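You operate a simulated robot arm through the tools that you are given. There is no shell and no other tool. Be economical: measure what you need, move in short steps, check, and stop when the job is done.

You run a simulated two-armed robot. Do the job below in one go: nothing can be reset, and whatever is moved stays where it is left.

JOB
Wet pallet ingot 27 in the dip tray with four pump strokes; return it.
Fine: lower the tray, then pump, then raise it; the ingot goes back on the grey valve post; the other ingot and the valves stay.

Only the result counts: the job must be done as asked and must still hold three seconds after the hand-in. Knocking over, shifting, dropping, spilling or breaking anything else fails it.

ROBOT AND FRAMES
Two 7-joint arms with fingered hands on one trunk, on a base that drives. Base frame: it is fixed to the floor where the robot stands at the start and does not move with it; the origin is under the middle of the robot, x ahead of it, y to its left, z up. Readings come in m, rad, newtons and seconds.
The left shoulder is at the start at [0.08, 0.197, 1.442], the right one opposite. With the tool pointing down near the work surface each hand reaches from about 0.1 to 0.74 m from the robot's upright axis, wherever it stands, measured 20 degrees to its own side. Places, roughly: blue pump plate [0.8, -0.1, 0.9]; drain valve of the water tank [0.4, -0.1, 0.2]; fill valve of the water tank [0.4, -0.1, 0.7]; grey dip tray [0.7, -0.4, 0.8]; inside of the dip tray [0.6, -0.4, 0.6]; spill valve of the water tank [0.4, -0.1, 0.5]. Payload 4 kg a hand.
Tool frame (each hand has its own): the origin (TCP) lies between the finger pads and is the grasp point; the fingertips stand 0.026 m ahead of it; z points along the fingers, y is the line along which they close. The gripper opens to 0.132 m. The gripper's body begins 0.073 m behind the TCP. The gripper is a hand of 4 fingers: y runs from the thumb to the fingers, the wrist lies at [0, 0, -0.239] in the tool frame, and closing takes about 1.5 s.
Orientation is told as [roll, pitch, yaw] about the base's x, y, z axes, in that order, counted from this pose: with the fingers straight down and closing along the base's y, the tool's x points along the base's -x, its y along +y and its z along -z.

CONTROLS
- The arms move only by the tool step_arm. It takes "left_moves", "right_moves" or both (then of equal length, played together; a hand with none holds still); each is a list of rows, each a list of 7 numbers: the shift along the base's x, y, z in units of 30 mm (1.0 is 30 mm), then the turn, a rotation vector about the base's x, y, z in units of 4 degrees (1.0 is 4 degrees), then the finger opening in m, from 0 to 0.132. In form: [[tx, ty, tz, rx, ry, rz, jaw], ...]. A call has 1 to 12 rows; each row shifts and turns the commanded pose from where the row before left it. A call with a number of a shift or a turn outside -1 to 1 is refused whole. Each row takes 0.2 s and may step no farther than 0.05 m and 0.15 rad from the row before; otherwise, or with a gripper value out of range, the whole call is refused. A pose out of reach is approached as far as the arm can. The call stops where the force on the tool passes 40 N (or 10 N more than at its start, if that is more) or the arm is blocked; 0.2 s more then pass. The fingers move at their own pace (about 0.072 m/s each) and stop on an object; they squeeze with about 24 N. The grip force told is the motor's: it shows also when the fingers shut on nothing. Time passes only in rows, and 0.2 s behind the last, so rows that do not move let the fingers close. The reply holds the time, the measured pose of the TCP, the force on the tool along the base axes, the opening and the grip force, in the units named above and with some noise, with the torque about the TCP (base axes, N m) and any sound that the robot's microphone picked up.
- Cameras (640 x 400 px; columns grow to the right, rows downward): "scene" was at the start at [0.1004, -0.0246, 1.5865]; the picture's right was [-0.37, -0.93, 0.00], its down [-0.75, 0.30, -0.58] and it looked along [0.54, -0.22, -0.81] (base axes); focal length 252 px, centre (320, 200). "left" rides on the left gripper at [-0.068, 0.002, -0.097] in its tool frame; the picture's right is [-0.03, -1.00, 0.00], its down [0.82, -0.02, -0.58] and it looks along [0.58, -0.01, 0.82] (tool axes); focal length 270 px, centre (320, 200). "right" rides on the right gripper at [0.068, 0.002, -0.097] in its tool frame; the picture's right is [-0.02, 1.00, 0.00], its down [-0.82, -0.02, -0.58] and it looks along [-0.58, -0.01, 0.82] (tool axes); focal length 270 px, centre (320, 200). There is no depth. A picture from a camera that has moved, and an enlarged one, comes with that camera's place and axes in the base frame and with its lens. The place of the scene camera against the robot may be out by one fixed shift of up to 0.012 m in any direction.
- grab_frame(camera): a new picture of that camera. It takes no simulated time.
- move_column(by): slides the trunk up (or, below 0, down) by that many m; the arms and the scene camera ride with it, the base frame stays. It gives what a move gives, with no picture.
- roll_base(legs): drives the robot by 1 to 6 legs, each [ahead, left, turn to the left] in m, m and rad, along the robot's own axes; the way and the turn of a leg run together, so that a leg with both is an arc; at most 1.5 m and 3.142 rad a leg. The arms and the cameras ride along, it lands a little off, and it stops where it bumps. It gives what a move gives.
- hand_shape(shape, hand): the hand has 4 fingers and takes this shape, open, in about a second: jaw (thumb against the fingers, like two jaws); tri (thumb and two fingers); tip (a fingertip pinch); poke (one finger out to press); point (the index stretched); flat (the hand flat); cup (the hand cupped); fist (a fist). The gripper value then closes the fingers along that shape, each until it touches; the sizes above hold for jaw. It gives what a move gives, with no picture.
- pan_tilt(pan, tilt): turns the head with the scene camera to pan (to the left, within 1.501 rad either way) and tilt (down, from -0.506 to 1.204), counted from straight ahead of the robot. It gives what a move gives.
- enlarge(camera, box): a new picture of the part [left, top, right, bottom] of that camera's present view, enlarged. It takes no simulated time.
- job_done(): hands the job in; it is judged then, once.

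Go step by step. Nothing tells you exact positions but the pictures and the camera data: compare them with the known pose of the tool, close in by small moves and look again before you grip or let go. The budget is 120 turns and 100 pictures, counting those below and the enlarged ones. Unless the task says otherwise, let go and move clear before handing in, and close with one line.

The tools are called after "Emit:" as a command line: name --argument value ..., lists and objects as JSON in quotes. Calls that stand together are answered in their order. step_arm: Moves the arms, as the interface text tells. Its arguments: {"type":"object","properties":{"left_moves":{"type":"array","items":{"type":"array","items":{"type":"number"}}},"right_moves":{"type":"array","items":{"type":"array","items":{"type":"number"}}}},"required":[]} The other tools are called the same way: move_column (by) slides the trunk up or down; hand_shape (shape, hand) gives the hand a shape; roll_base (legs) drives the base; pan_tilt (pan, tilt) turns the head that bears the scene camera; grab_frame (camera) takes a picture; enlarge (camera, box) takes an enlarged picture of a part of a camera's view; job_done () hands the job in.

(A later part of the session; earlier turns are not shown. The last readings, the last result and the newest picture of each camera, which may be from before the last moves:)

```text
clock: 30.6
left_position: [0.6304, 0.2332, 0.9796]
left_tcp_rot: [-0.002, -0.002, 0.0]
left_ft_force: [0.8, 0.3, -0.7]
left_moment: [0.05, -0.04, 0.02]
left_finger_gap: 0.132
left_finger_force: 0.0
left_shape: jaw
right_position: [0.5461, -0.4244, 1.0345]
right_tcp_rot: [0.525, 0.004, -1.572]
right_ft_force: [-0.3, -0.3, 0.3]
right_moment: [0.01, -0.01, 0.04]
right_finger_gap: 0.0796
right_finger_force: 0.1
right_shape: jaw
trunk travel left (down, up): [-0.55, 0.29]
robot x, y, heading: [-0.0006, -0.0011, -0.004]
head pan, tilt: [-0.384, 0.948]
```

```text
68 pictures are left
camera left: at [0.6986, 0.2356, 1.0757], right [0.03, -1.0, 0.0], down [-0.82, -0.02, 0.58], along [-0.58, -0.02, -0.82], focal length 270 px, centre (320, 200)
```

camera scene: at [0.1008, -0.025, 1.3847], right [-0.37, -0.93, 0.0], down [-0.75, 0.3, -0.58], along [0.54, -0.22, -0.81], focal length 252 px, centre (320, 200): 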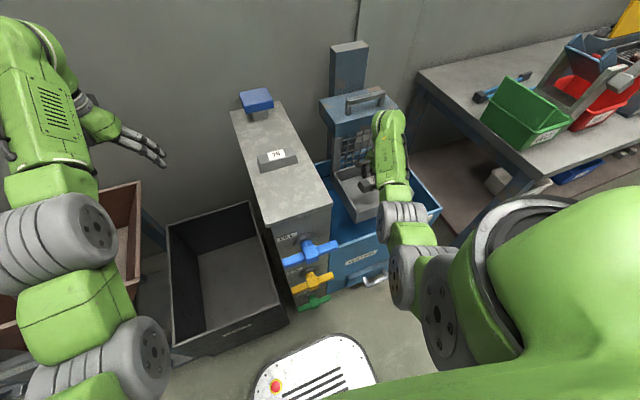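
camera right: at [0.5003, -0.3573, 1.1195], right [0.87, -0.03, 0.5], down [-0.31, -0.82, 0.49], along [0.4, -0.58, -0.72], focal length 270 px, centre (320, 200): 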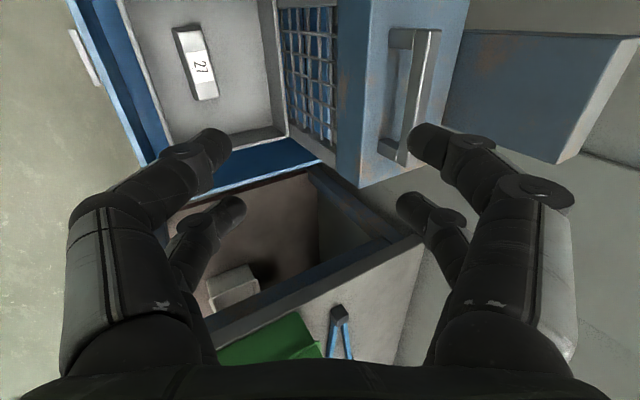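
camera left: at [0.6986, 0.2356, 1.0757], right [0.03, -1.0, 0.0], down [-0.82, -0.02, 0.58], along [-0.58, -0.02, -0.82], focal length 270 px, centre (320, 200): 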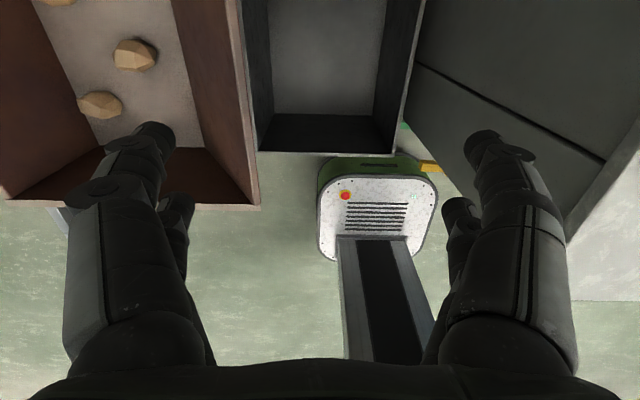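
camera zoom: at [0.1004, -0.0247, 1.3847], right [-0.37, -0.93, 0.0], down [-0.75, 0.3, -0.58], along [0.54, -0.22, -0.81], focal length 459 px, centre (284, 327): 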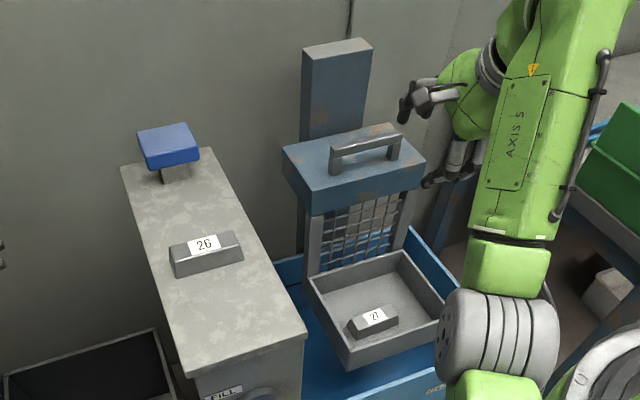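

The handle bar is at about [0.717, -0.435, 0.915], near the front of the bracket top (z about 0.87). I reduce the tilt to 16° and move above the bar.

Emit:
step_arm --right_moves '[[0.71, -0.05, 0, 0, 0.44, 0, 0.06], [0.71, -0.05, 0, 0, 0.44, 0, 0.06], [0.71, -0.05, 0, 0, 0.44, 0, 0.06], [0.71, -0.05, 0, 0, 0.44, 0, 0.06], [0.71, -0.05, 0, 0, 0.44, 0, 0.06], [0.71, -0.05, 0, 0, 0.44, 0, 0.06], [0.71, -0.05, 0, 0, 0.44, 0, 0.06], [0.71, -0.05, 0, 0, 0.44, 0, 0.06], [0, 0, -0.5, 0, 0, 0, 0.06], [0, 0, -0.5, 0, 0, 0, 0.06]]'

Emit:
grab_frame --camera "right"

Emit:
enlarge --camera "scene" --box '[290, 40, 450, 200]'

```text
clock: 32.8
left_position: [0.6311, 0.2342, 0.9794]
left_tcp_rot: [-0.002, -0.002, -0.001]
left_ft_force: [-0.7, -0.4, 0.4]
left_moment: [0.02, -0.01, 0.0]
left_finger_gap: 0.132
left_finger_force: 0.0
left_shape: jaw
right_position: [0.7171, -0.4392, 1.0041]
right_tcp_rot: [0.276, 0.002, -1.572]
right_ft_force: [0.0, 0.0, -0.1]
right_moment: [0.0, 0.01, 0.02]
right_finger_gap: 0.0605
right_finger_force: 0.0
right_shape: jaw
trunk travel left (down, up): [-0.55, 0.29]
robot x, y, heading: [0.0009, 0.0004, 0.001]
head pan, tilt: [-0.384, 0.948]
```

```text
67 pictures are left
camera right: at [0.6935, -0.3706, 1.0966], right [0.96, -0.03, 0.27], down [-0.18, -0.82, 0.55], along [0.21, -0.58, -0.79], focal length 270 px, centre (320, 200)
```

right: 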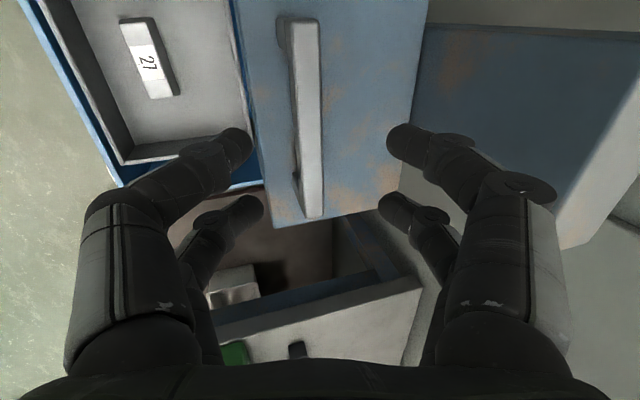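

```text
2.50 times, centred on (370, 120) of scene
camera zoom: at [0.1009, -0.025, 1.3847], right [-0.37, -0.93, 0.0], down [-0.75, 0.3, -0.58], along [0.54, -0.22, -0.81], focal length 631 px, centre (195, 400)
```

zoom: 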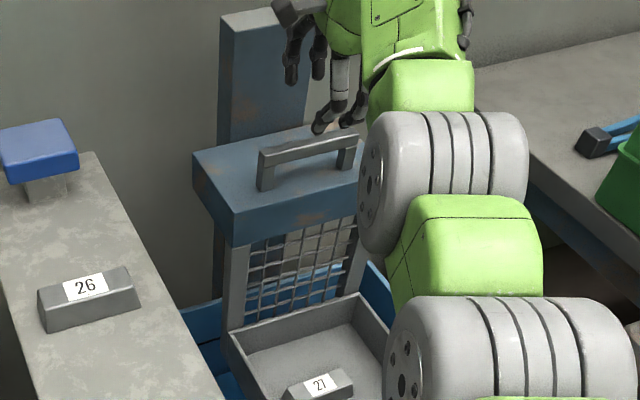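

Refined from two hand views: bar at about [0.735, -0.447, 0.904]. I align and go down in two parts.

Emit:
step_arm --right_moves '[[0.3, -0.15, 0, 0, 0, 0, 0.07], [0.3, -0.12, -0.3, 0, 0, 0, 0.07], [0, 0, -0.5, 0, 0, 0, 0.07], [0, 0, -0.5, 0, 0, 0, 0.07], [0, 0, -0.5, 0, 0, 0, 0.07]]'

Emit:
grab_frame --camera "right"

```text
clock: 34.0
left_position: [0.6317, 0.2329, 0.979]
left_tcp_rot: [-0.002, 0.0, 0.0]
left_ft_force: [0.4, 0.2, 0.7]
left_moment: [0.02, 0.03, 0.02]
left_finger_gap: 0.1319
left_finger_force: 0.2
left_shape: jaw
right_position: [0.7355, -0.4459, 0.951]
right_tcp_rot: [0.277, 0.003, -1.573]
right_ft_force: [-0.8, -0.4, 0.2]
right_moment: [0.03, -0.03, -0.01]
right_finger_gap: 0.0696
right_finger_force: 0.1
right_shape: jaw
trunk travel left (down, up): [-0.55, 0.29]
robot x, y, heading: [-0.0026, 0.0026, -0.001]
head pan, tilt: [-0.384, 0.948]
```

```text
65 pictures are left
camera right: at [0.7116, -0.3782, 1.043], right [0.96, -0.03, 0.27], down [-0.18, -0.82, 0.55], along [0.21, -0.58, -0.79], focal length 270 px, centre (320, 200)
```

right: 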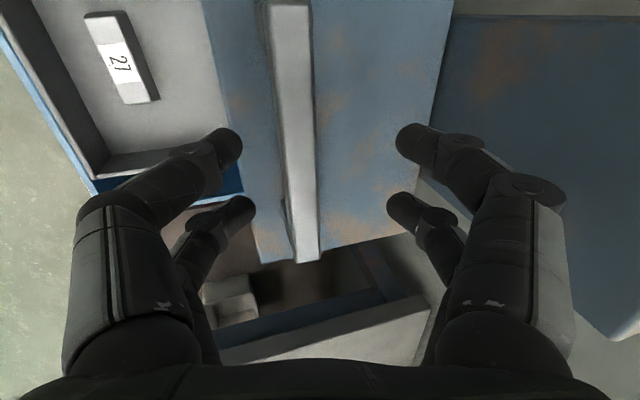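

Aligned: bar is between the fingers. Descend the rest and close.

Emit:
step_arm --right_moves '[[0, 0, -0.5, 0, 0, 0, 0.07], [0, 0, -0.5, 0, 0, 0, 0.07], [0, 0, -0.4, 0, 0, 0, 0.07], [0, 0, 0, 0, 0, 0, 0.07]]'

Emit:
enlarge --camera "scene" --box '[290, 40, 450, 200]'

Emit:
grab_frame --camera "right"

```text
clock: 35.0
left_position: [0.6311, 0.2334, 0.9793]
left_tcp_rot: [-0.002, -0.002, 0.0]
left_ft_force: [0.3, -0.2, -0.8]
left_moment: [0.0, -0.01, 0.01]
left_finger_gap: 0.1322
left_finger_force: 0.0
left_shape: jaw
right_position: [0.7362, -0.4446, 0.9084]
right_tcp_rot: [0.277, 0.002, -1.572]
right_ft_force: [0.2, -0.2, 1.6]
right_moment: [-0.02, 0.04, 0.0]
right_finger_gap: 0.0694
right_finger_force: 0.1
right_shape: jaw
trunk travel left (down, up): [-0.55, 0.29]
robot x, y, heading: [-0.0023, 0.0009, 0.001]
head pan, tilt: [-0.384, 0.948]
```

```text
2.50 times, centred on (370, 120) of scene
camera zoom: at [0.1001, -0.0244, 1.3848], right [-0.37, -0.93, 0.0], down [-0.75, 0.3, -0.58], along [0.54, -0.22, -0.81], focal length 631 px, centre (195, 400)
```

zoom: 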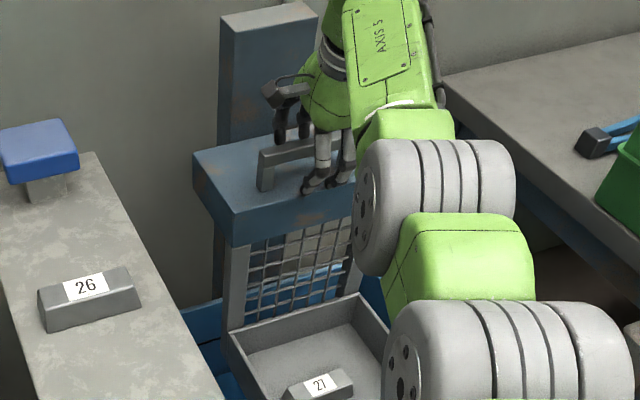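

```text
63 pictures are left
camera right: at [0.7112, -0.3772, 1.0017], right [0.96, -0.03, 0.27], down [-0.18, -0.82, 0.55], along [0.21, -0.58, -0.79], focal length 270 px, centre (320, 200)
```

right: 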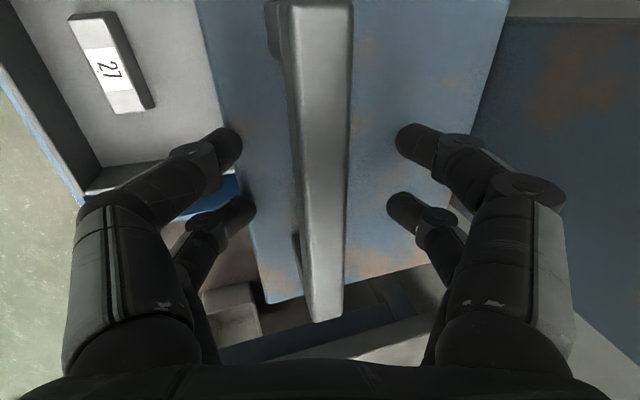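

Fingers straddle the bar. Closing.

Emit:
step_arm --right_moves '[[0, 0, 0.08, 0, 0, 0, 0.03], [0, 0, 0, 0, 0, 0, 0], [0, 0, 0, 0, 0, 0, 0], [0, 0, 0, 0, 0, 0, 0], [0, 0, 0, 0, 0, 0, 0], [0, 0, 0, 0, 0, 0, 0], [0, 0, 0, 0, 0, 0, 0]]'

Emit:
grab_frame --camera "right"

```text
clock: 36.6
left_position: [0.633, 0.2322, 0.9779]
left_tcp_rot: [-0.001, -0.002, -0.001]
left_ft_force: [0.6, -0.4, -0.1]
left_moment: [-0.01, -0.01, 0.03]
left_finger_gap: 0.1321
left_finger_force: 0.1
left_shape: jaw
right_position: [0.7355, -0.4449, 0.9105]
right_tcp_rot: [0.278, 0.003, -1.572]
right_ft_force: [0.2, 1.2, -1.9]
right_moment: [-0.03, 0.0, 0.0]
right_finger_gap: 0.0
right_finger_force: 24.5
right_shape: jaw
trunk travel left (down, up): [-0.55, 0.29]
robot x, y, heading: [0.0019, -0.0009, -0.002]
head pan, tilt: [-0.384, 0.948]
```

```text
62 pictures are left
camera right: at [0.7109, -0.3773, 1.0032], right [0.96, -0.03, 0.27], down [-0.18, -0.82, 0.55], along [0.21, -0.58, -0.79], focal length 270 px, centre (320, 200)
```

right: 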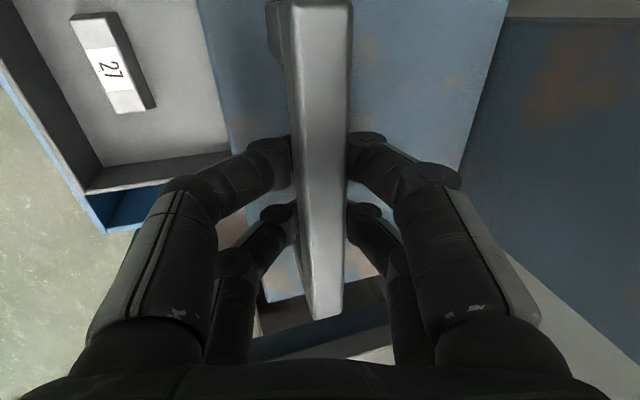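

The fingers closed around/under the bar (caged). I try pushing gently down and watch the force and the tray.

Emit:
step_arm --right_moves '[[0, 0, -0.2, 0, 0, 0, 0], [0, 0, -0.2, 0, 0, 0, 0], [0, 0, -0.2, 0, 0, 0, 0], [0, 0, -0.2, 0, 0, 0, 0]]'

Emit:
enlarge --camera "scene" --box '[290, 40, 450, 240]'

```text
clock: 37.6
left_position: [0.6328, 0.2321, 0.9785]
left_tcp_rot: [0.001, 0.001, 0.0]
left_ft_force: [-0.2, 0.5, 0.4]
left_moment: [0.0, -0.01, 0.0]
left_finger_gap: 0.132
left_finger_force: 0.0
left_shape: jaw
right_position: [0.7345, -0.4454, 0.883]
right_tcp_rot: [0.274, 0.005, -1.572]
right_ft_force: [0.2, -0.5, -0.1]
right_moment: [0.02, 0.02, -0.02]
right_finger_gap: 0.0
right_finger_force: 24.5
right_shape: jaw
trunk travel left (down, up): [-0.55, 0.29]
robot x, y, heading: [0.0021, -0.0001, -0.0]
head pan, tilt: [-0.384, 0.948]
```

```text
2.00 times, centred on (370, 140) of scene
camera zoom: at [0.102, -0.0255, 1.3844], right [-0.37, -0.93, 0.0], down [-0.75, 0.3, -0.58], along [0.54, -0.22, -0.81], focal length 505 px, centre (220, 320)
```

zoom: 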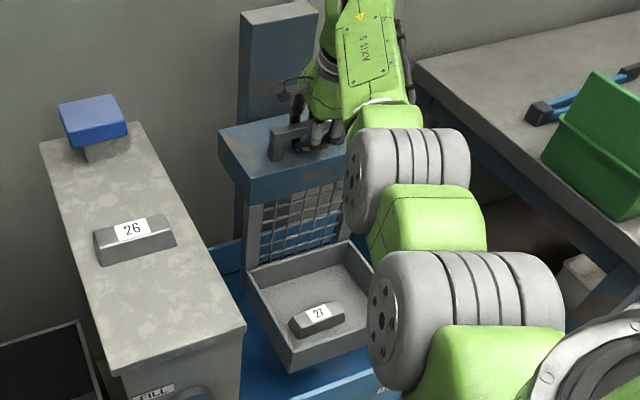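

The bracket moved down with the hand, no resistance. Continue lowering until the stop.

Emit:
step_arm --right_moves '[[0, 0, -0.35, 0, 0, 0, 0], [0, 0, -0.35, 0, 0, 0, 0], [0, 0, -0.35, 0, 0, 0, 0], [0, 0, -0.35, 0, 0, 0, 0], [0, 0, -0.35, 0, 0, 0, 0], [0, 0, -0.35, 0, 0, 0, 0], [0, 0, -0.35, 0, 0, 0, 0], [0, 0, -0.35, 0, 0, 0, 0]]'

Emit:
enlarge --camera "scene" --box '[290, 40, 450, 240]'

```text
clock: 39.4
left_position: [0.6305, 0.2326, 0.9777]
left_tcp_rot: [0.0, -0.003, 0.002]
left_ft_force: [-0.7, 0.2, 0.6]
left_moment: [-0.01, 0.0, -0.02]
left_finger_gap: 0.1319
left_finger_force: 0.2
left_shape: jaw
right_position: [0.7324, -0.4456, 0.803]
right_tcp_rot: [0.276, 0.003, -1.572]
right_ft_force: [0.0, 0.1, -0.1]
right_moment: [0.01, 0.01, -0.03]
right_finger_gap: 0.0002
right_finger_force: 23.8
right_shape: jaw
trunk travel left (down, up): [-0.55, 0.29]
robot x, y, heading: [0.0003, 0.0023, 0.001]
head pan, tilt: [-0.384, 0.948]
```

```text
2.00 times, centred on (370, 140) of scene
camera zoom: at [0.1006, -0.0247, 1.3846], right [-0.37, -0.93, 0.0], down [-0.75, 0.3, -0.58], along [0.54, -0.22, -0.81], focal length 505 px, centre (220, 320)
```

zoom: 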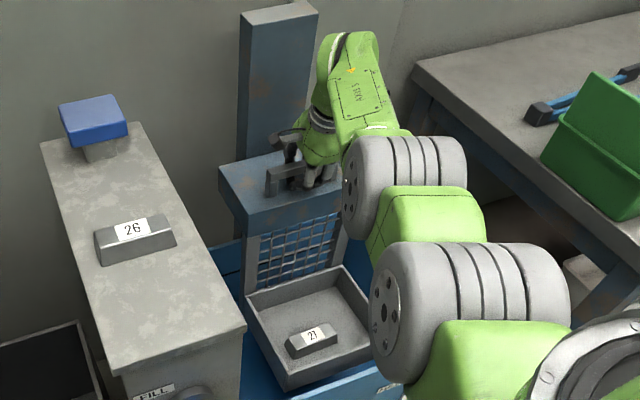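

Going down smoothly (about 0.11 m so far). Continue.

Emit:
step_arm --right_moves '[[0.03, 0, -0.35, 0, 0, 0, 0], [0.03, 0, -0.35, 0, 0, 0, 0], [0.03, 0, -0.35, 0, 0, 0, 0], [0, 0, -0.35, 0, 0, 0, 0], [0, 0, -0.35, 0, 0, 0, 0], [0, 0, -0.35, 0, 0, 0, 0], [0, 0, -0.35, 0, 0, 0, 0], [0, 0, -0.35, 0, 0, 0, 0]]'

Emit:
enlarge --camera "scene" --box '[290, 40, 450, 240]'

```text
clock: 41.2
left_position: [0.6367, 0.2307, 0.9772]
left_tcp_rot: [0.002, 0.002, 0.001]
left_ft_force: [-0.7, 0.1, 0.1]
left_moment: [0.0, 0.01, -0.01]
left_finger_gap: 0.1323
left_finger_force: 0.1
left_shape: jaw
right_position: [0.7236, -0.4404, 0.7316]
right_tcp_rot: [0.278, 0.001, -1.571]
right_ft_force: [32.4, -15.7, 1.3]
right_moment: [0.14, 0.33, -0.42]
right_finger_gap: 0.0
right_finger_force: 23.7
right_shape: jaw
right hand out of reach, approached as far as the arm can: row 1, 3, 4, 7, 8
trunk travel left (down, up): [-0.55, 0.29]
robot x, y, heading: [0.0034, -0.0036, 0.005]
head pan, tilt: [-0.384, 0.948]
```

```text
2.00 times, centred on (370, 140) of scene
camera zoom: at [0.1071, -0.028, 1.3841], right [-0.37, -0.93, 0.0], down [-0.76, 0.31, -0.58], along [0.54, -0.22, -0.82], focal length 505 px, centre (220, 320)
```

zoom: 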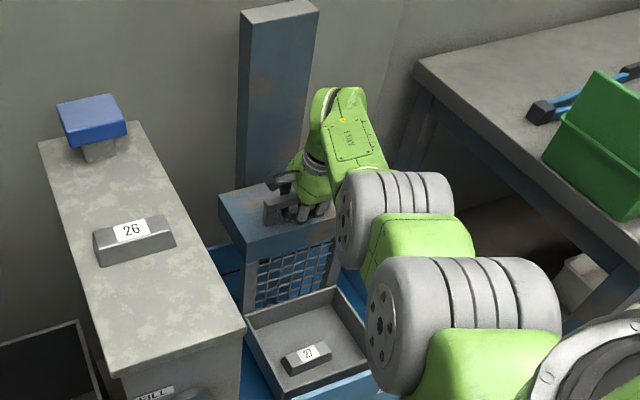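

The arm is at full stretch and pulls on the handle. I tilt the hand a little about the bar to relax it, then use the trunk for the rest.

Emit:
step_arm --right_moves '[[0, 0, 0, 0, -0.7, 0, 0], [0.1, 0, 0, 0, -0.7, 0, 0], [0.1, -0.05, 0, 0, -0.7, 0, 0], [0.1, -0.05, 0, 0, -0.7, 0, 0], [0.1, 0, 0, 0, 0, 0, 0]]'

```text
clock: 41.9
left_position: [0.635, 0.2327, 0.9774]
left_tcp_rot: [0.0, 0.002, 0.0]
left_ft_force: [0.1, 0.1, -0.5]
left_moment: [0.03, -0.01, 0.0]
left_finger_gap: 0.1317
left_finger_force: 0.0
left_shape: jaw
right_position: [0.7265, -0.4399, 0.7315]
right_tcp_rot: [0.389, -0.002, -1.57]
right_ft_force: [23.5, -7.9, -11.0]
right_moment: [0.09, 0.6, -0.27]
right_finger_gap: 0.0
right_finger_force: 23.8
right_shape: jaw
right hand out of reach, approached as far as the arm can: row 3
trunk travel left (down, up): [-0.55, 0.29]
robot x, y, heading: [0.0009, -0.0001, -0.001]
head pan, tilt: [-0.384, 0.948]
stopped in row 3 (right hand): the force on the tool passed its limit (the readings are from after the stop); the commanded pose is now the measured one
```

Emit:
step_arm --right_moves '[[0.1, -0.05, 0.1, 0, -0.3, 0, 0], [0.1, -0.05, 0.1, 0, -0.3, 0, 0], [0.05, 0, 0.1, 0, 0, 0, 0]]'

```text
clock: 42.7
left_position: [0.6357, 0.2329, 0.9773]
left_tcp_rot: [0.001, 0.002, 0.002]
left_ft_force: [0.3, -0.2, -0.5]
left_moment: [0.0, -0.01, -0.02]
left_finger_gap: 0.1319
left_finger_force: 0.1
left_shape: jaw
right_position: [0.7259, -0.4385, 0.744]
right_tcp_rot: [0.431, 0.0, -1.572]
right_ft_force: [22.3, -8.4, -9.2]
right_moment: [0.11, 0.69, -0.23]
right_finger_gap: 0.0
right_finger_force: 23.5
right_shape: jaw
right hand out of reach, approached as far as the arm can: row 1, 2
trunk travel left (down, up): [-0.55, 0.29]
robot x, y, heading: [0.0007, -0.0014, -0.0]
head pan, tilt: [-0.384, 0.948]
```

I raise the bracket a bit back within easy reach, then lower the trunk.

Emit:
step_arm --right_moves '[[0, 0, 0.35, 0, 0, 0, 0], [0.1, -0.05, 0.35, 0, 0, 0, 0], [0.1, -0.05, 0.35, 0, 0, 0, 0], [0.1, -0.05, 0.35, 0, 0, 0, 0], [0, 0, 0.35, 0, 0, 0, 0]]'

```text
clock: 43.9
left_position: [0.632, 0.2342, 0.9791]
left_tcp_rot: [-0.003, 0.0, 0.003]
left_ft_force: [0.2, 0.0, 0.9]
left_moment: [-0.03, 0.02, 0.0]
left_finger_gap: 0.1318
left_finger_force: 0.0
left_shape: jaw
right_position: [0.733, -0.4421, 0.7986]
right_tcp_rot: [0.431, -0.001, -1.571]
right_ft_force: [5.2, 3.8, -9.4]
right_moment: [-0.15, 0.05, -0.04]
right_finger_gap: 0.0
right_finger_force: 23.8
right_shape: jaw
trunk travel left (down, up): [-0.55, 0.29]
robot x, y, heading: [0.0013, -0.003, -0.003]
head pan, tilt: [-0.384, 0.948]
```

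Relaxed. Now the trunk goes down 0.06 m, carrying the handle along.

Emit:
move_column --by -0.06

Emit:
step_arm --right_moves '[[0, 0, 0.25, 0, 0, 0, 0], [0, 0, 0.25, 0, 0, 0, 0], [0.05, -0.05, 0.25, 0, 0, 0, 0], [0.05, 0, 0.25, 0, 0, 0, 0], [0, 0, 0.25, 0, 0, 0, 0]]'

Emit:
move_column --by -0.08

Emit:
grab_frame --camera "scene"

```text
clock: 44.9
left_position: [0.6302, 0.2342, 0.9207]
left_tcp_rot: [-0.002, -0.004, 0.002]
left_ft_force: [0.1, 0.2, -0.3]
left_moment: [0.01, -0.02, 0.02]
left_finger_gap: 0.132
left_finger_force: 0.0
left_shape: jaw
right_position: [0.7311, -0.4436, 0.7401]
right_tcp_rot: [0.433, -0.002, -1.572]
right_ft_force: [-0.3, 0.5, -0.8]
right_moment: [0.0, -0.01, -0.06]
right_finger_gap: 0.0
right_finger_force: 23.9
right_shape: jaw
trunk travel left (down, up): [-0.49, 0.35]
robot x, y, heading: [0.0006, 0.0019, -0.001]
head pan, tilt: [-0.384, 0.948]
```

```text
clock: 46.1
left_position: [0.6314, 0.2337, 0.9184]
left_tcp_rot: [-0.002, 0.0, 0.001]
left_ft_force: [-0.3, 0.2, 0.0]
left_moment: [0.0, -0.02, 0.0]
left_finger_gap: 0.132
left_finger_force: 0.1
left_shape: jaw
right_position: [0.7344, -0.4427, 0.7736]
right_tcp_rot: [0.431, 0.0, -1.572]
right_ft_force: [-3.0, 6.5, -9.1]
right_moment: [-0.11, -0.03, 0.01]
right_finger_gap: 0.0
right_finger_force: 24.0
right_shape: jaw
trunk travel left (down, up): [-0.49, 0.35]
robot x, y, heading: [0.0004, -0.0005, 0.003]
head pan, tilt: [-0.384, 0.948]
```

```text
clock: 47.2
left_position: [0.6312, 0.2346, 0.84]
left_tcp_rot: [-0.002, -0.003, 0.002]
left_ft_force: [0.0, -0.7, -0.5]
left_moment: [0.01, 0.02, 0.0]
left_finger_gap: 0.1317
left_finger_force: 0.0
left_shape: jaw
right_position: [0.7341, -0.4444, 0.6953]
right_tcp_rot: [0.436, -0.003, -1.571]
right_ft_force: [-0.2, -0.7, -0.7]
right_moment: [-0.01, 0.01, 0.0]
right_finger_gap: 0.0001
right_finger_force: 24.0
right_shape: jaw
trunk travel left (down, up): [-0.41, 0.43]
robot x, y, heading: [-0.003, -0.0003, -0.003]
head pan, tilt: [-0.384, 0.948]
```

```text
58 pictures are left
camera scene: at [0.1003, -0.0245, 1.2447], right [-0.37, -0.93, 0.0], down [-0.75, 0.3, -0.58], along [0.54, -0.22, -0.81], focal length 252 px, centre (320, 200)
```

scene: 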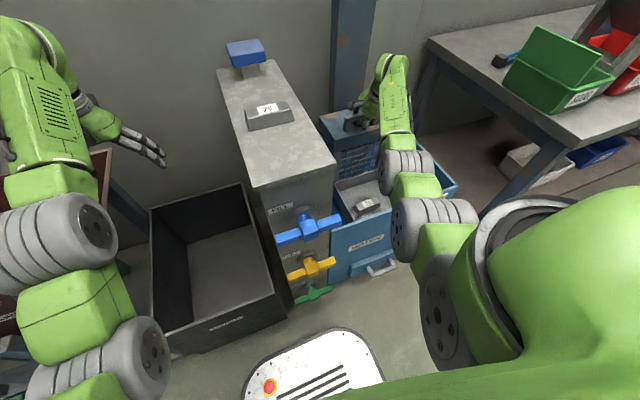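

The tray is now inside the tank. I continue with the arm until the stop.

Emit:
step_arm --right_moves '[[0, 0, -0.3, 0, 0, 0, 0], [0, 0, -0.3, 0, 0, 0, 0], [0, 0, -0.3, 0, 0, 0, 0], [0, 0, -0.3, 0, 0, 0, 0], [0, 0, -0.3, 0, 0, 0, 0], [0, 0, -0.3, 0, 0, 0, 0], [0, 0, -0.3, 0, 0, 0, 0], [0, 0, -0.3, 0, 0, 0, 0]]'

Emit:
enlarge --camera "scene" --box '[300, 80, 460, 280]'

```text
clock: 48.9
left_position: [0.631, 0.2341, 0.8389]
left_tcp_rot: [-0.004, -0.002, 0.0]
left_ft_force: [1.1, -0.2, 0.6]
left_moment: [-0.02, 0.07, -0.02]
left_finger_gap: 0.1321
left_finger_force: 0.0
left_shape: jaw
right_position: [0.7404, -0.4467, 0.6495]
right_tcp_rot: [0.461, -0.013, -1.572]
right_ft_force: [-7.5, 3.4, 25.2]
right_moment: [0.3, -0.01, 0.13]
right_finger_gap: 0.0
right_finger_force: 24.1
right_shape: jaw
trunk travel left (down, up): [-0.41, 0.43]
robot x, y, heading: [-0.0002, -0.003, 0.001]
head pan, tilt: [-0.384, 0.948]
stopped in row 8 (right hand): the force on the tool passed its limit (the readings are from after the stop); the commanded pose is now the measured one
```

```text
2.00 times, centred on (380, 180) of scene
camera zoom: at [0.0988, -0.0236, 1.2449], right [-0.37, -0.93, 0.0], down [-0.75, 0.3, -0.58], along [0.54, -0.22, -0.81], focal length 505 px, centre (200, 240)
```

zoom: 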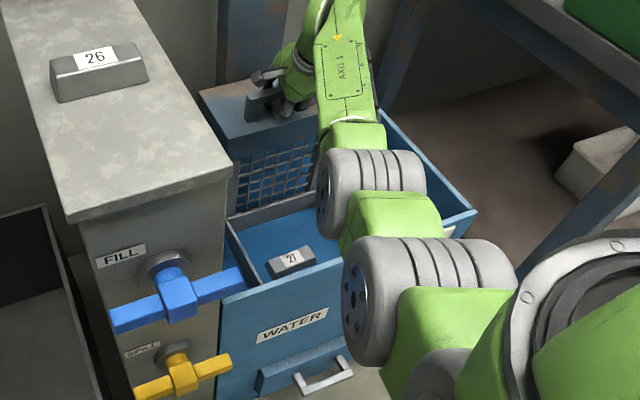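

The tray has hit its lower stop (handle at z about 0.65). I release the bar, withdraw along the tool axis and check that the tray stays down.

Emit:
step_arm --right_moves '[[0, 0, 0.05, 0, 0, 0, 0.07], [0, 0, 0, 0, 0, 0, 0.07], [0, 0, 0, 0, 0, 0, 0.07], [0, 0, 0, 0, 0, 0, 0.07], [0, 0, 0, 0, 0, 0, 0.07]]'

Emit:
grab_frame --camera "right"

```text
clock: 50.1
left_position: [0.6285, 0.2354, 0.8411]
left_tcp_rot: [-0.005, -0.006, 0.002]
left_ft_force: [0.9, -0.5, 0.3]
left_moment: [0.0, -0.02, -0.02]
left_finger_gap: 0.1318
left_finger_force: 0.0
left_shape: jaw
right_position: [0.738, -0.4462, 0.6526]
right_tcp_rot: [0.463, -0.016, -1.571]
right_ft_force: [9.5, -0.4, 33.6]
right_moment: [0.15, 0.07, -0.07]
right_finger_gap: 0.0497
right_finger_force: 0.0
right_shape: jaw
trunk travel left (down, up): [-0.41, 0.43]
robot x, y, heading: [0.0002, 0.002, -0.0]
head pan, tilt: [-0.384, 0.948]
```

```text
56 pictures are left
camera right: at [0.6971, -0.3757, 0.7384], right [0.89, -0.02, 0.45], down [-0.28, -0.81, 0.52], along [0.35, -0.59, -0.73], focal length 270 px, centre (320, 200)
```

right: 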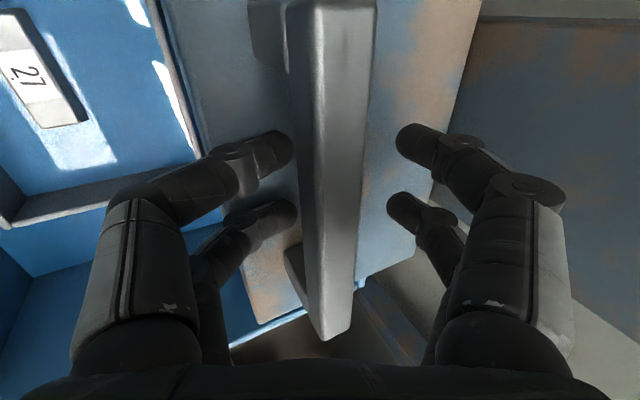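

Water surface is visible over the tray floor. The thumb presses on the bracket top while opening, so I withdraw gently along the tool axis.

Emit:
step_arm --right_moves '[[-0.05, 0, 0.15, 0, 0, 0, 0.06], [-0.05, 0, 0.2, 0, 0, 0, 0.07], [-0.15, 0, 0.3, 0, 0, 0, 0.08], [-0.2, 0, 0.45, 0, 0, 0, 0.08], [-0.2, 0, 0.45, 0, 0, 0, 0.08], [-0.2, 0, 0.45, 0, 0, 0, 0.08]]'

Emit:
grab_frame --camera "right"

```text
clock: 51.5
left_position: [0.6311, 0.2332, 0.8388]
left_tcp_rot: [-0.001, -0.002, 0.0]
left_ft_force: [-0.7, 0.1, -0.2]
left_moment: [-0.02, 0.01, 0.0]
left_finger_gap: 0.1318
left_finger_force: 0.2
left_shape: jaw
right_position: [0.7096, -0.445, 0.7025]
right_tcp_rot: [0.447, -0.007, -1.573]
right_ft_force: [0.3, 0.1, 0.9]
right_moment: [0.02, 0.03, -0.02]
right_finger_gap: 0.0796
right_finger_force: 0.1
right_shape: jaw
trunk travel left (down, up): [-0.41, 0.43]
robot x, y, heading: [-0.0007, 0.0001, -0.001]
head pan, tilt: [-0.384, 0.948]
```

```text
55 pictures are left
camera right: at [0.6709, -0.3759, 0.7873], right [0.9, -0.02, 0.43], down [-0.27, -0.81, 0.52], along [0.34, -0.58, -0.74], focal length 270 px, centre (320, 200)
```

right: 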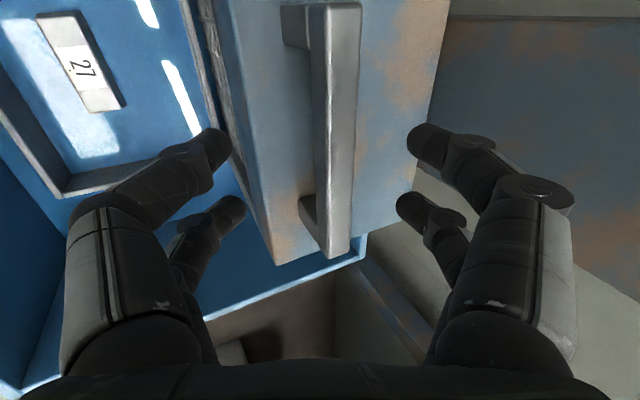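

The tray stays down. I raise the right hand clear, and the trunk by 0.1, and look at the pump plate.

Emit:
step_arm --right_moves '[[-0.2, 0, 1, 0, 0, 0, 0.08], [-0.2, 0, 1, 0, 0, 0, 0.08], [-0.2, 0, 1, 0, 0, 0, 0.08], [-0.2, 0, 1, 0, 0, 0, 0.08], [-0.2, 0, 1, 0, 0, 0, 0.08], [-0.2, 0, 1, 0, 0, 0, 0.08], [-0.2, 0, 1, 0, 0, 0, 0.08], [-0.2, 0, 1, 0, 0, 0, 0.08], [-0.2, 0, 1, 0, 0, 0, 0.08], [0, 0.5, 0.5, 0, 0, 0, 0.08], [0, 0.9, 0, 0, 0, 0, 0.08], [0, 0.9, 0, 0, 0, 0, 0.08]]'

Emit:
move_column --by 0.12

Emit:
grab_frame --camera "scene"

Emit:
grab_frame --camera "right"

```text
clock: 54.1
left_position: [0.6315, 0.2342, 0.8388]
left_tcp_rot: [-0.001, -0.001, 0.0]
left_ft_force: [0.6, 1.1, 0.0]
left_moment: [0.03, -0.01, -0.01]
left_finger_gap: 0.1318
left_finger_force: 0.1
left_shape: jaw
right_position: [0.6563, -0.3776, 0.9882]
right_tcp_rot: [0.448, -0.009, -1.573]
right_ft_force: [0.7, 0.6, 0.4]
right_moment: [0.02, 0.0, 0.02]
right_finger_gap: 0.0796
right_finger_force: 0.1
right_shape: jaw
trunk travel left (down, up): [-0.41, 0.43]
robot x, y, heading: [0.0016, -0.0017, -0.0]
head pan, tilt: [-0.384, 0.948]
```

```text
clock: 55.6
left_position: [0.6312, 0.2335, 0.9589]
left_tcp_rot: [-0.001, -0.001, 0.0]
left_ft_force: [-0.1, -0.1, 0.6]
left_moment: [0.04, 0.0, 0.04]
left_finger_gap: 0.1319
left_finger_force: 0.0
left_shape: jaw
right_position: [0.6574, -0.3788, 1.1085]
right_tcp_rot: [0.45, -0.007, -1.572]
right_ft_force: [-0.2, 0.2, 0.9]
right_moment: [0.0, -0.01, -0.01]
right_finger_gap: 0.0794
right_finger_force: 0.1
right_shape: jaw
trunk travel left (down, up): [-0.53, 0.31]
robot x, y, heading: [0.0014, 0.0018, -0.0]
head pan, tilt: [-0.384, 0.948]
```

```text
54 pictures are left
camera scene: at [0.1004, -0.0245, 1.3646], right [-0.37, -0.93, 0.0], down [-0.75, 0.3, -0.58], along [0.54, -0.22, -0.81], focal length 252 px, centre (320, 200)
```

scene: 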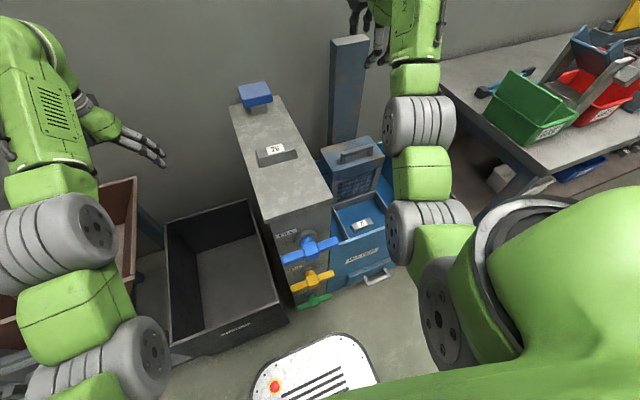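

```text
53 pictures are left
camera right: at [0.6179, -0.3093, 1.1945], right [0.9, -0.02, 0.43], down [-0.27, -0.81, 0.52], along [0.34, -0.58, -0.74], focal length 270 px, centre (320, 200)
```

right: 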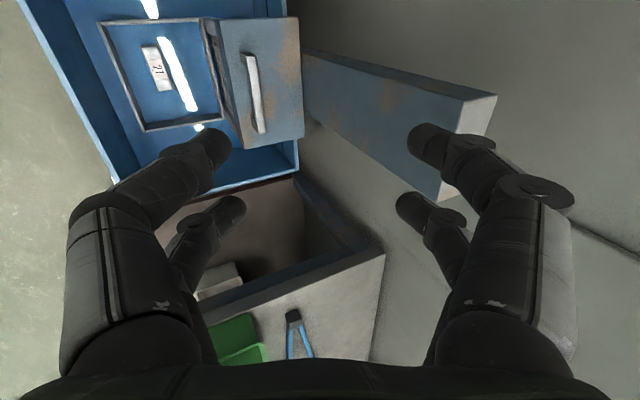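

The tray stays down and ingot 27 is in the water. The plate is at about [0.835, -0.105, 0.926]; I close the right fingers, tilt a bit more and move above it.

Emit:
step_arm --right_moves '[[0, 0.9, 0, 0, -0.3, 0, 0], [0, 0.9, 0, 0, -0.3, 0, 0], [0, 0.9, 0, 0, -0.3, 0, 0], [0, 0.9, 0, 0, -0.3, 0, 0], [0, 0.9, 0, 0, -0.3, 0, 0], [0.2, 0.9, 0, 0, -0.3, 0, 0], [0.5, 0.9, 0, 0, -0.3, 0, 0], [0.5, 0.9, 0, 0, -0.3, 0, 0], [0.7, 0.9, 0, 0, 0, 0, 0], [0.7, 0.9, 0, 0, 0, 0, 0], [0.7, 0, -0.3, 0, 0, 0, 0], [0.7, 0, -0.5, 0, 0, 0, 0]]'

Emit:
grab_frame --camera "right"

Emit:
enlarge --camera "scene" --box '[200, 20, 400, 180]'

```text
clock: 58.2
left_position: [0.6317, 0.2332, 0.9594]
left_tcp_rot: [-0.002, 0.0, -0.001]
left_ft_force: [-0.3, -0.6, -0.2]
left_moment: [-0.02, 0.01, 0.01]
left_finger_gap: 0.1317
left_finger_force: 0.1
left_shape: jaw
right_position: [0.7789, -0.1109, 1.0845]
right_tcp_rot: [0.615, -0.005, -1.576]
right_ft_force: [0.3, 0.9, 0.6]
right_moment: [0.03, -0.01, 0.05]
right_finger_gap: 0.0
right_finger_force: 23.8
right_shape: jaw
trunk travel left (down, up): [-0.53, 0.31]
robot x, y, heading: [-0.0013, -0.002, 0.001]
head pan, tilt: [-0.384, 0.948]
```

```text
52 pictures are left
camera right: at [0.7249, -0.0411, 1.1624], right [0.82, -0.02, 0.58], down [-0.35, -0.81, 0.46], along [0.46, -0.58, -0.67], focal length 270 px, centre (320, 200)
```

right: 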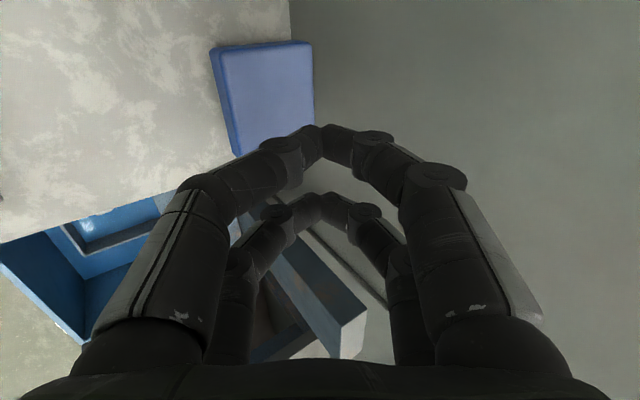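

```text
2.50 times, centred on (300, 100) of scene
camera zoom: at [0.1013, -0.0247, 1.3646], right [-0.37, -0.93, 0.0], down [-0.75, 0.3, -0.58], along [0.54, -0.22, -0.81], focal length 631 px, centre (370, 450)
```

zoom: 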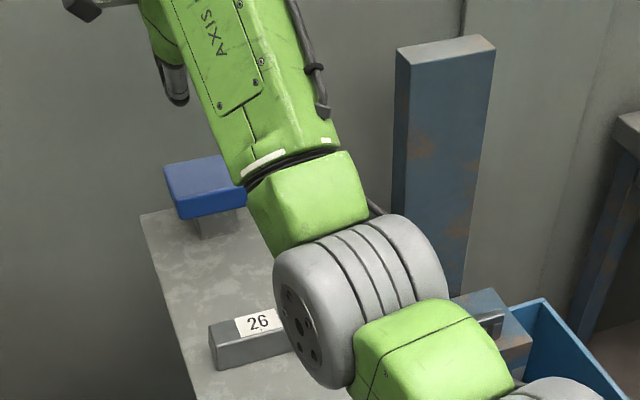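

Plate centre confirmed near [0.838, -0.106, 0.926]. I move directly above it, about 2 cm clear.

Emit:
step_arm --right_moves '[[0.35, 0, 0, 0, 0, 0, 0], [0.35, 0.05, -0.5, 0, 0, 0, 0], [0.35, 0.05, -0.7, 0, 0, 0, 0], [0.35, 0, -0.8, 0, 0, 0, 0], [0, 0, -0.8, 0, 0, 0, 0], [0, 0, -0.8, 0, 0, 0, 0]]'

Emit:
grab_frame --camera "right"

Emit:
enlarge --camera "scene" --box '[200, 20, 400, 180]'

```text
clock: 59.6
left_position: [0.6304, 0.2342, 0.9583]
left_tcp_rot: [-0.004, -0.002, -0.001]
left_ft_force: [0.4, 0.7, -0.4]
left_moment: [-0.06, -0.01, -0.02]
left_finger_gap: 0.1319
left_finger_force: 0.1
left_shape: jaw
right_position: [0.8194, -0.1039, 0.9762]
right_tcp_rot: [0.617, -0.008, -1.574]
right_ft_force: [-0.2, -0.1, 0.0]
right_moment: [0.01, 0.0, 0.03]
right_finger_gap: 0.0001
right_finger_force: 23.8
right_shape: jaw
trunk travel left (down, up): [-0.53, 0.31]
robot x, y, heading: [0.0036, -0.0012, 0.005]
head pan, tilt: [-0.384, 0.948]
```

```text
50 pictures are left
camera right: at [0.7653, -0.0355, 1.0549], right [0.82, -0.02, 0.58], down [-0.35, -0.81, 0.46], along [0.46, -0.58, -0.67], focal length 270 px, centre (320, 200)
```

right: 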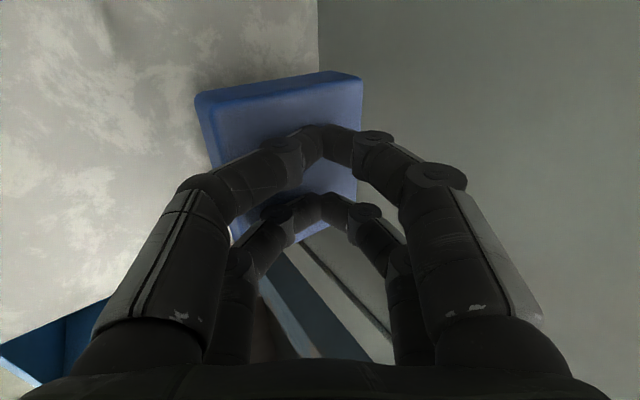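

```text
2.50 times, centred on (300, 100) of scene
camera zoom: at [0.1005, -0.0246, 1.3647], right [-0.37, -0.93, 0.0], down [-0.75, 0.3, -0.58], along [0.54, -0.22, -0.81], focal length 631 px, centre (370, 450)
```

zoom: 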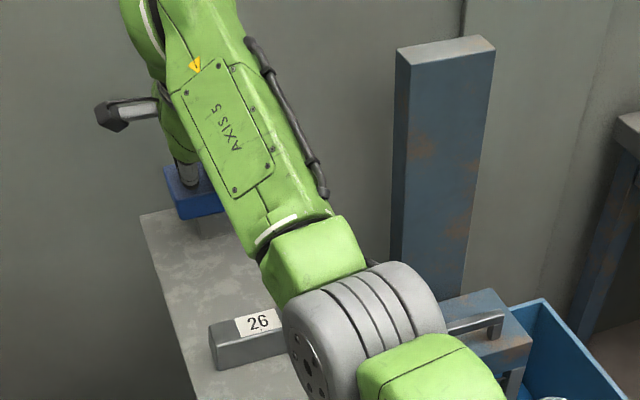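

Fingertips are over the plate. First stroke: press down slowly and listen for feedback.

Emit:
step_arm --right_moves '[[0, 0, -0.3, 0, 0, 0, 0], [0, 0, -0.3, 0, 0, 0, 0], [0, 0, -0.2, 0, 0, 0, 0], [0, 0, -0.2, 0, 0, 0, 0], [0, 0, -0.2, 0, 0, 0, 0], [0, 0, -0.2, 0, 0, 0, 0], [0, 0, -0.2, 0, 0, 0, 0]]'

Emit:
grab_frame --camera "right"

```text
clock: 61.2
left_position: [0.6247, 0.234, 0.9644]
left_tcp_rot: [-0.003, -0.01, -0.001]
left_ft_force: [0.2, 0.3, -0.1]
left_moment: [0.03, -0.02, -0.03]
left_finger_gap: 0.1319
left_finger_force: 0.0
left_shape: jaw
right_position: [0.8164, -0.1053, 0.9408]
right_tcp_rot: [0.632, -0.007, -1.572]
right_ft_force: [-8.0, -0.6, 34.0]
right_moment: [-0.04, 0.14, -0.06]
right_finger_gap: 0.0
right_finger_force: 23.7
right_shape: jaw
trunk travel left (down, up): [-0.53, 0.31]
robot x, y, heading: [0.0023, 0.002, 0.005]
head pan, tilt: [-0.384, 0.948]
```

```text
48 pictures are left
camera right: at [0.7608, -0.0358, 1.0177], right [0.81, -0.02, 0.59], down [-0.36, -0.81, 0.46], along [0.47, -0.58, -0.66], focal length 270 px, centre (320, 200)
```

right: 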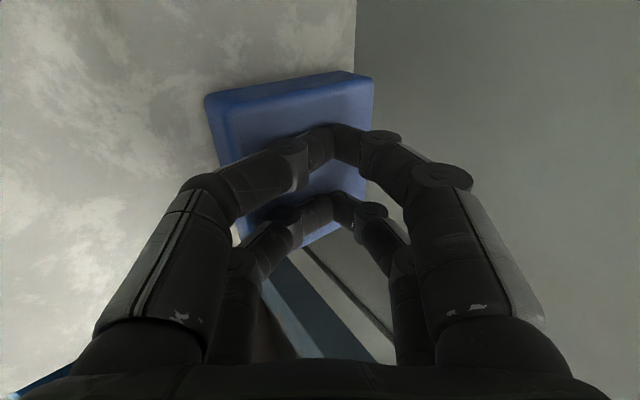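

Contact: 34 N so far, plate maybe only slightly moved. Push a bit further.

Emit:
step_arm --right_moves '[[0, 0, -0.15, 0, 0, 0, 0], [0, 0, -0.15, 0, 0, 0, 0], [0, 0, -0.15, 0, 0, 0, 0], [0, 0, -0.15, 0, 0, 0, 0]]'

```text
clock: 61.8
left_position: [0.6295, 0.2332, 0.9589]
left_tcp_rot: [-0.002, -0.002, 0.0]
left_ft_force: [-0.1, -0.3, -1.5]
left_moment: [-0.01, 0.08, 0.03]
left_finger_gap: 0.1319
left_finger_force: 0.1
left_shape: jaw
right_position: [0.8241, -0.1056, 0.9378]
right_tcp_rot: [0.65, -0.003, -1.574]
right_ft_force: [-9.2, 0.2, 26.6]
right_moment: [0.11, 0.11, -0.01]
right_finger_gap: 0.0
right_finger_force: 23.5
right_shape: jaw
trunk travel left (down, up): [-0.53, 0.31]
robot x, y, heading: [0.0007, 0.0004, -0.001]
head pan, tilt: [-0.384, 0.948]
stopped in row 3 (right hand): the force on the tool passed its limit (the readings are from after the stop); the commanded pose is now the measured one
```

Stopped by the force limit. I look whether the plate moved down.

Emit:
grab_frame --camera "right"

Emit:
enlarge --camera "scene" --box '[200, 20, 400, 180]'

```text
47 pictures are left
camera right: at [0.7674, -0.0365, 1.0157], right [0.8, -0.03, 0.6], down [-0.37, -0.81, 0.45], along [0.48, -0.58, -0.66], focal length 270 px, centre (320, 200)
```

right: 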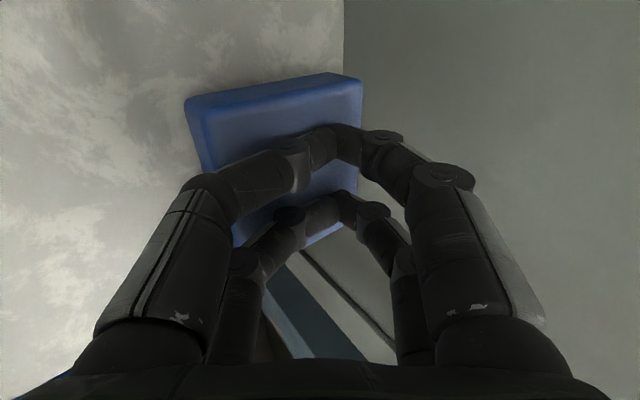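

```text
2.50 times, centred on (300, 100) of scene
camera zoom: at [0.098, -0.0243, 1.3645], right [-0.37, -0.93, 0.0], down [-0.75, 0.3, -0.58], along [0.54, -0.22, -0.81], focal length 631 px, centre (370, 450)
```

zoom: 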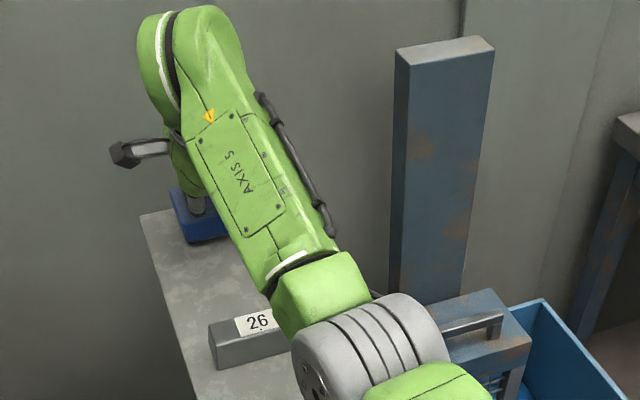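

The plate did travel down about 3–4 cm and bottomed out: stroke 1. I lift and check that it springs back.

Emit:
step_arm --right_moves '[[-0.05, 0, 0.4, 0, 0.15, 0, 0], [0, 0, 0.5, 0, 0.15, 0, 0], [0, 0, 0.5, 0, 0.2, 0, 0], [0, 0, 0.5, 0, 0, 0, 0], [0, 0, 0.1, 0, 0, 0, 0], [0, 0, 0, 0, 0, 0, 0]]'

Emit:
enlarge --camera "scene" --box '[200, 20, 400, 180]'

Emit:
grab_frame --camera "right"

```text
clock: 63.2
left_position: [0.6301, 0.2332, 0.9593]
left_tcp_rot: [-0.002, -0.002, 0.0]
left_ft_force: [-0.8, -0.2, -0.1]
left_moment: [0.0, -0.02, 0.01]
left_finger_gap: 0.1319
left_finger_force: 0.1
left_shape: jaw
right_position: [0.8209, -0.106, 0.989]
right_tcp_rot: [0.595, -0.006, -1.574]
right_ft_force: [0.2, -0.1, 0.3]
right_moment: [-0.02, 0.04, -0.01]
right_finger_gap: 0.0001
right_finger_force: 24.5
right_shape: jaw
trunk travel left (down, up): [-0.53, 0.31]
robot x, y, heading: [0.0025, 0.0014, 0.003]
head pan, tilt: [-0.384, 0.948]
```

```text
2.50 times, centred on (300, 100) of scene
camera zoom: at [0.1003, -0.0246, 1.3647], right [-0.37, -0.93, 0.0], down [-0.75, 0.3, -0.58], along [0.54, -0.22, -0.81], focal length 631 px, centre (370, 450)
```

zoom: 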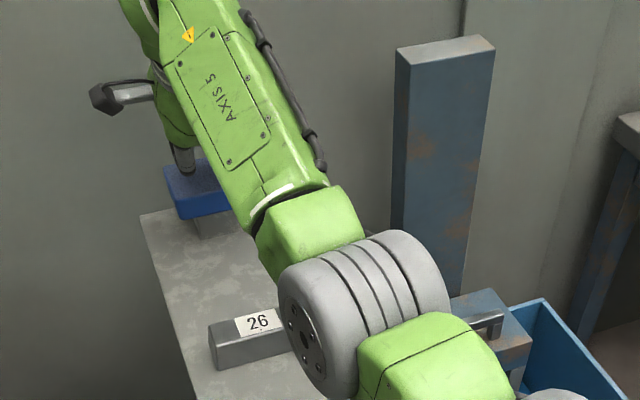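

```text
44 pictures are left
camera right: at [0.7691, -0.0361, 1.0685], right [0.83, -0.02, 0.56], down [-0.34, -0.81, 0.47], along [0.44, -0.58, -0.68], focal length 270 px, centre (320, 200)
```

right: 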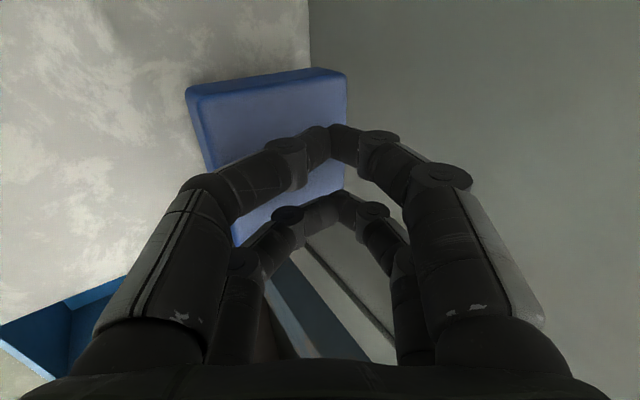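

The plate sprang back. Stroke 2: down until the stop.

Emit:
step_arm --right_moves '[[0, 0, -0.4, 0, 0, 0, 0], [0, 0, -0.4, 0, 0, 0, 0], [0, 0, -0.3, 0, 0, 0, 0], [0, 0, -0.3, 0, 0, 0, 0], [0, 0, -0.25, 0, 0, 0, 0], [0, 0, -0.2, 0, 0, 0, 0], [0, 0, -0.2, 0, 0, 0, 0], [0, 0, -0.2, 0, 0, 0, 0], [0, 0, -0.2, 0, 0, 0, 0], [0, 0, -0.2, 0, 0, 0, 0], [0, 0, -0.2, 0, 0, 0, 0]]'

Emit:
enlarge --camera "scene" --box '[200, 20, 400, 180]'

```text
clock: 65.1
left_position: [0.629, 0.2335, 0.9598]
left_tcp_rot: [-0.002, -0.001, 0.0]
left_ft_force: [0.9, -0.2, 0.3]
left_moment: [0.0, 0.03, 0.0]
left_finger_gap: 0.1319
left_finger_force: 0.0
left_shape: jaw
right_position: [0.825, -0.1057, 0.9389]
right_tcp_rot: [0.63, -0.005, -1.574]
right_ft_force: [-6.8, 0.4, 21.9]
right_moment: [0.02, 0.09, -0.01]
right_finger_gap: 0.0
right_finger_force: 24.1
right_shape: jaw
trunk travel left (down, up): [-0.53, 0.31]
robot x, y, heading: [0.0005, 0.0015, -0.001]
head pan, tilt: [-0.384, 0.948]
stopped in row 9 (right hand): the force on the tool passed its limit (the readings are from after the stop); the commanded pose is now the measured one
```

```text
2.50 times, centred on (300, 100) of scene
camera zoom: at [0.0979, -0.0244, 1.3646], right [-0.37, -0.93, 0.0], down [-0.75, 0.3, -0.58], along [0.54, -0.22, -0.81], focal length 631 px, centre (370, 450)
```

zoom: 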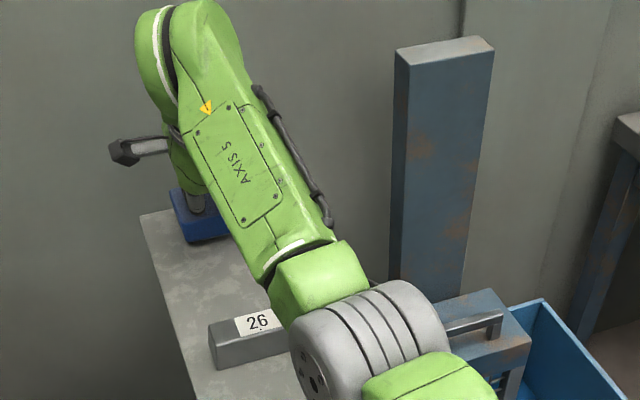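

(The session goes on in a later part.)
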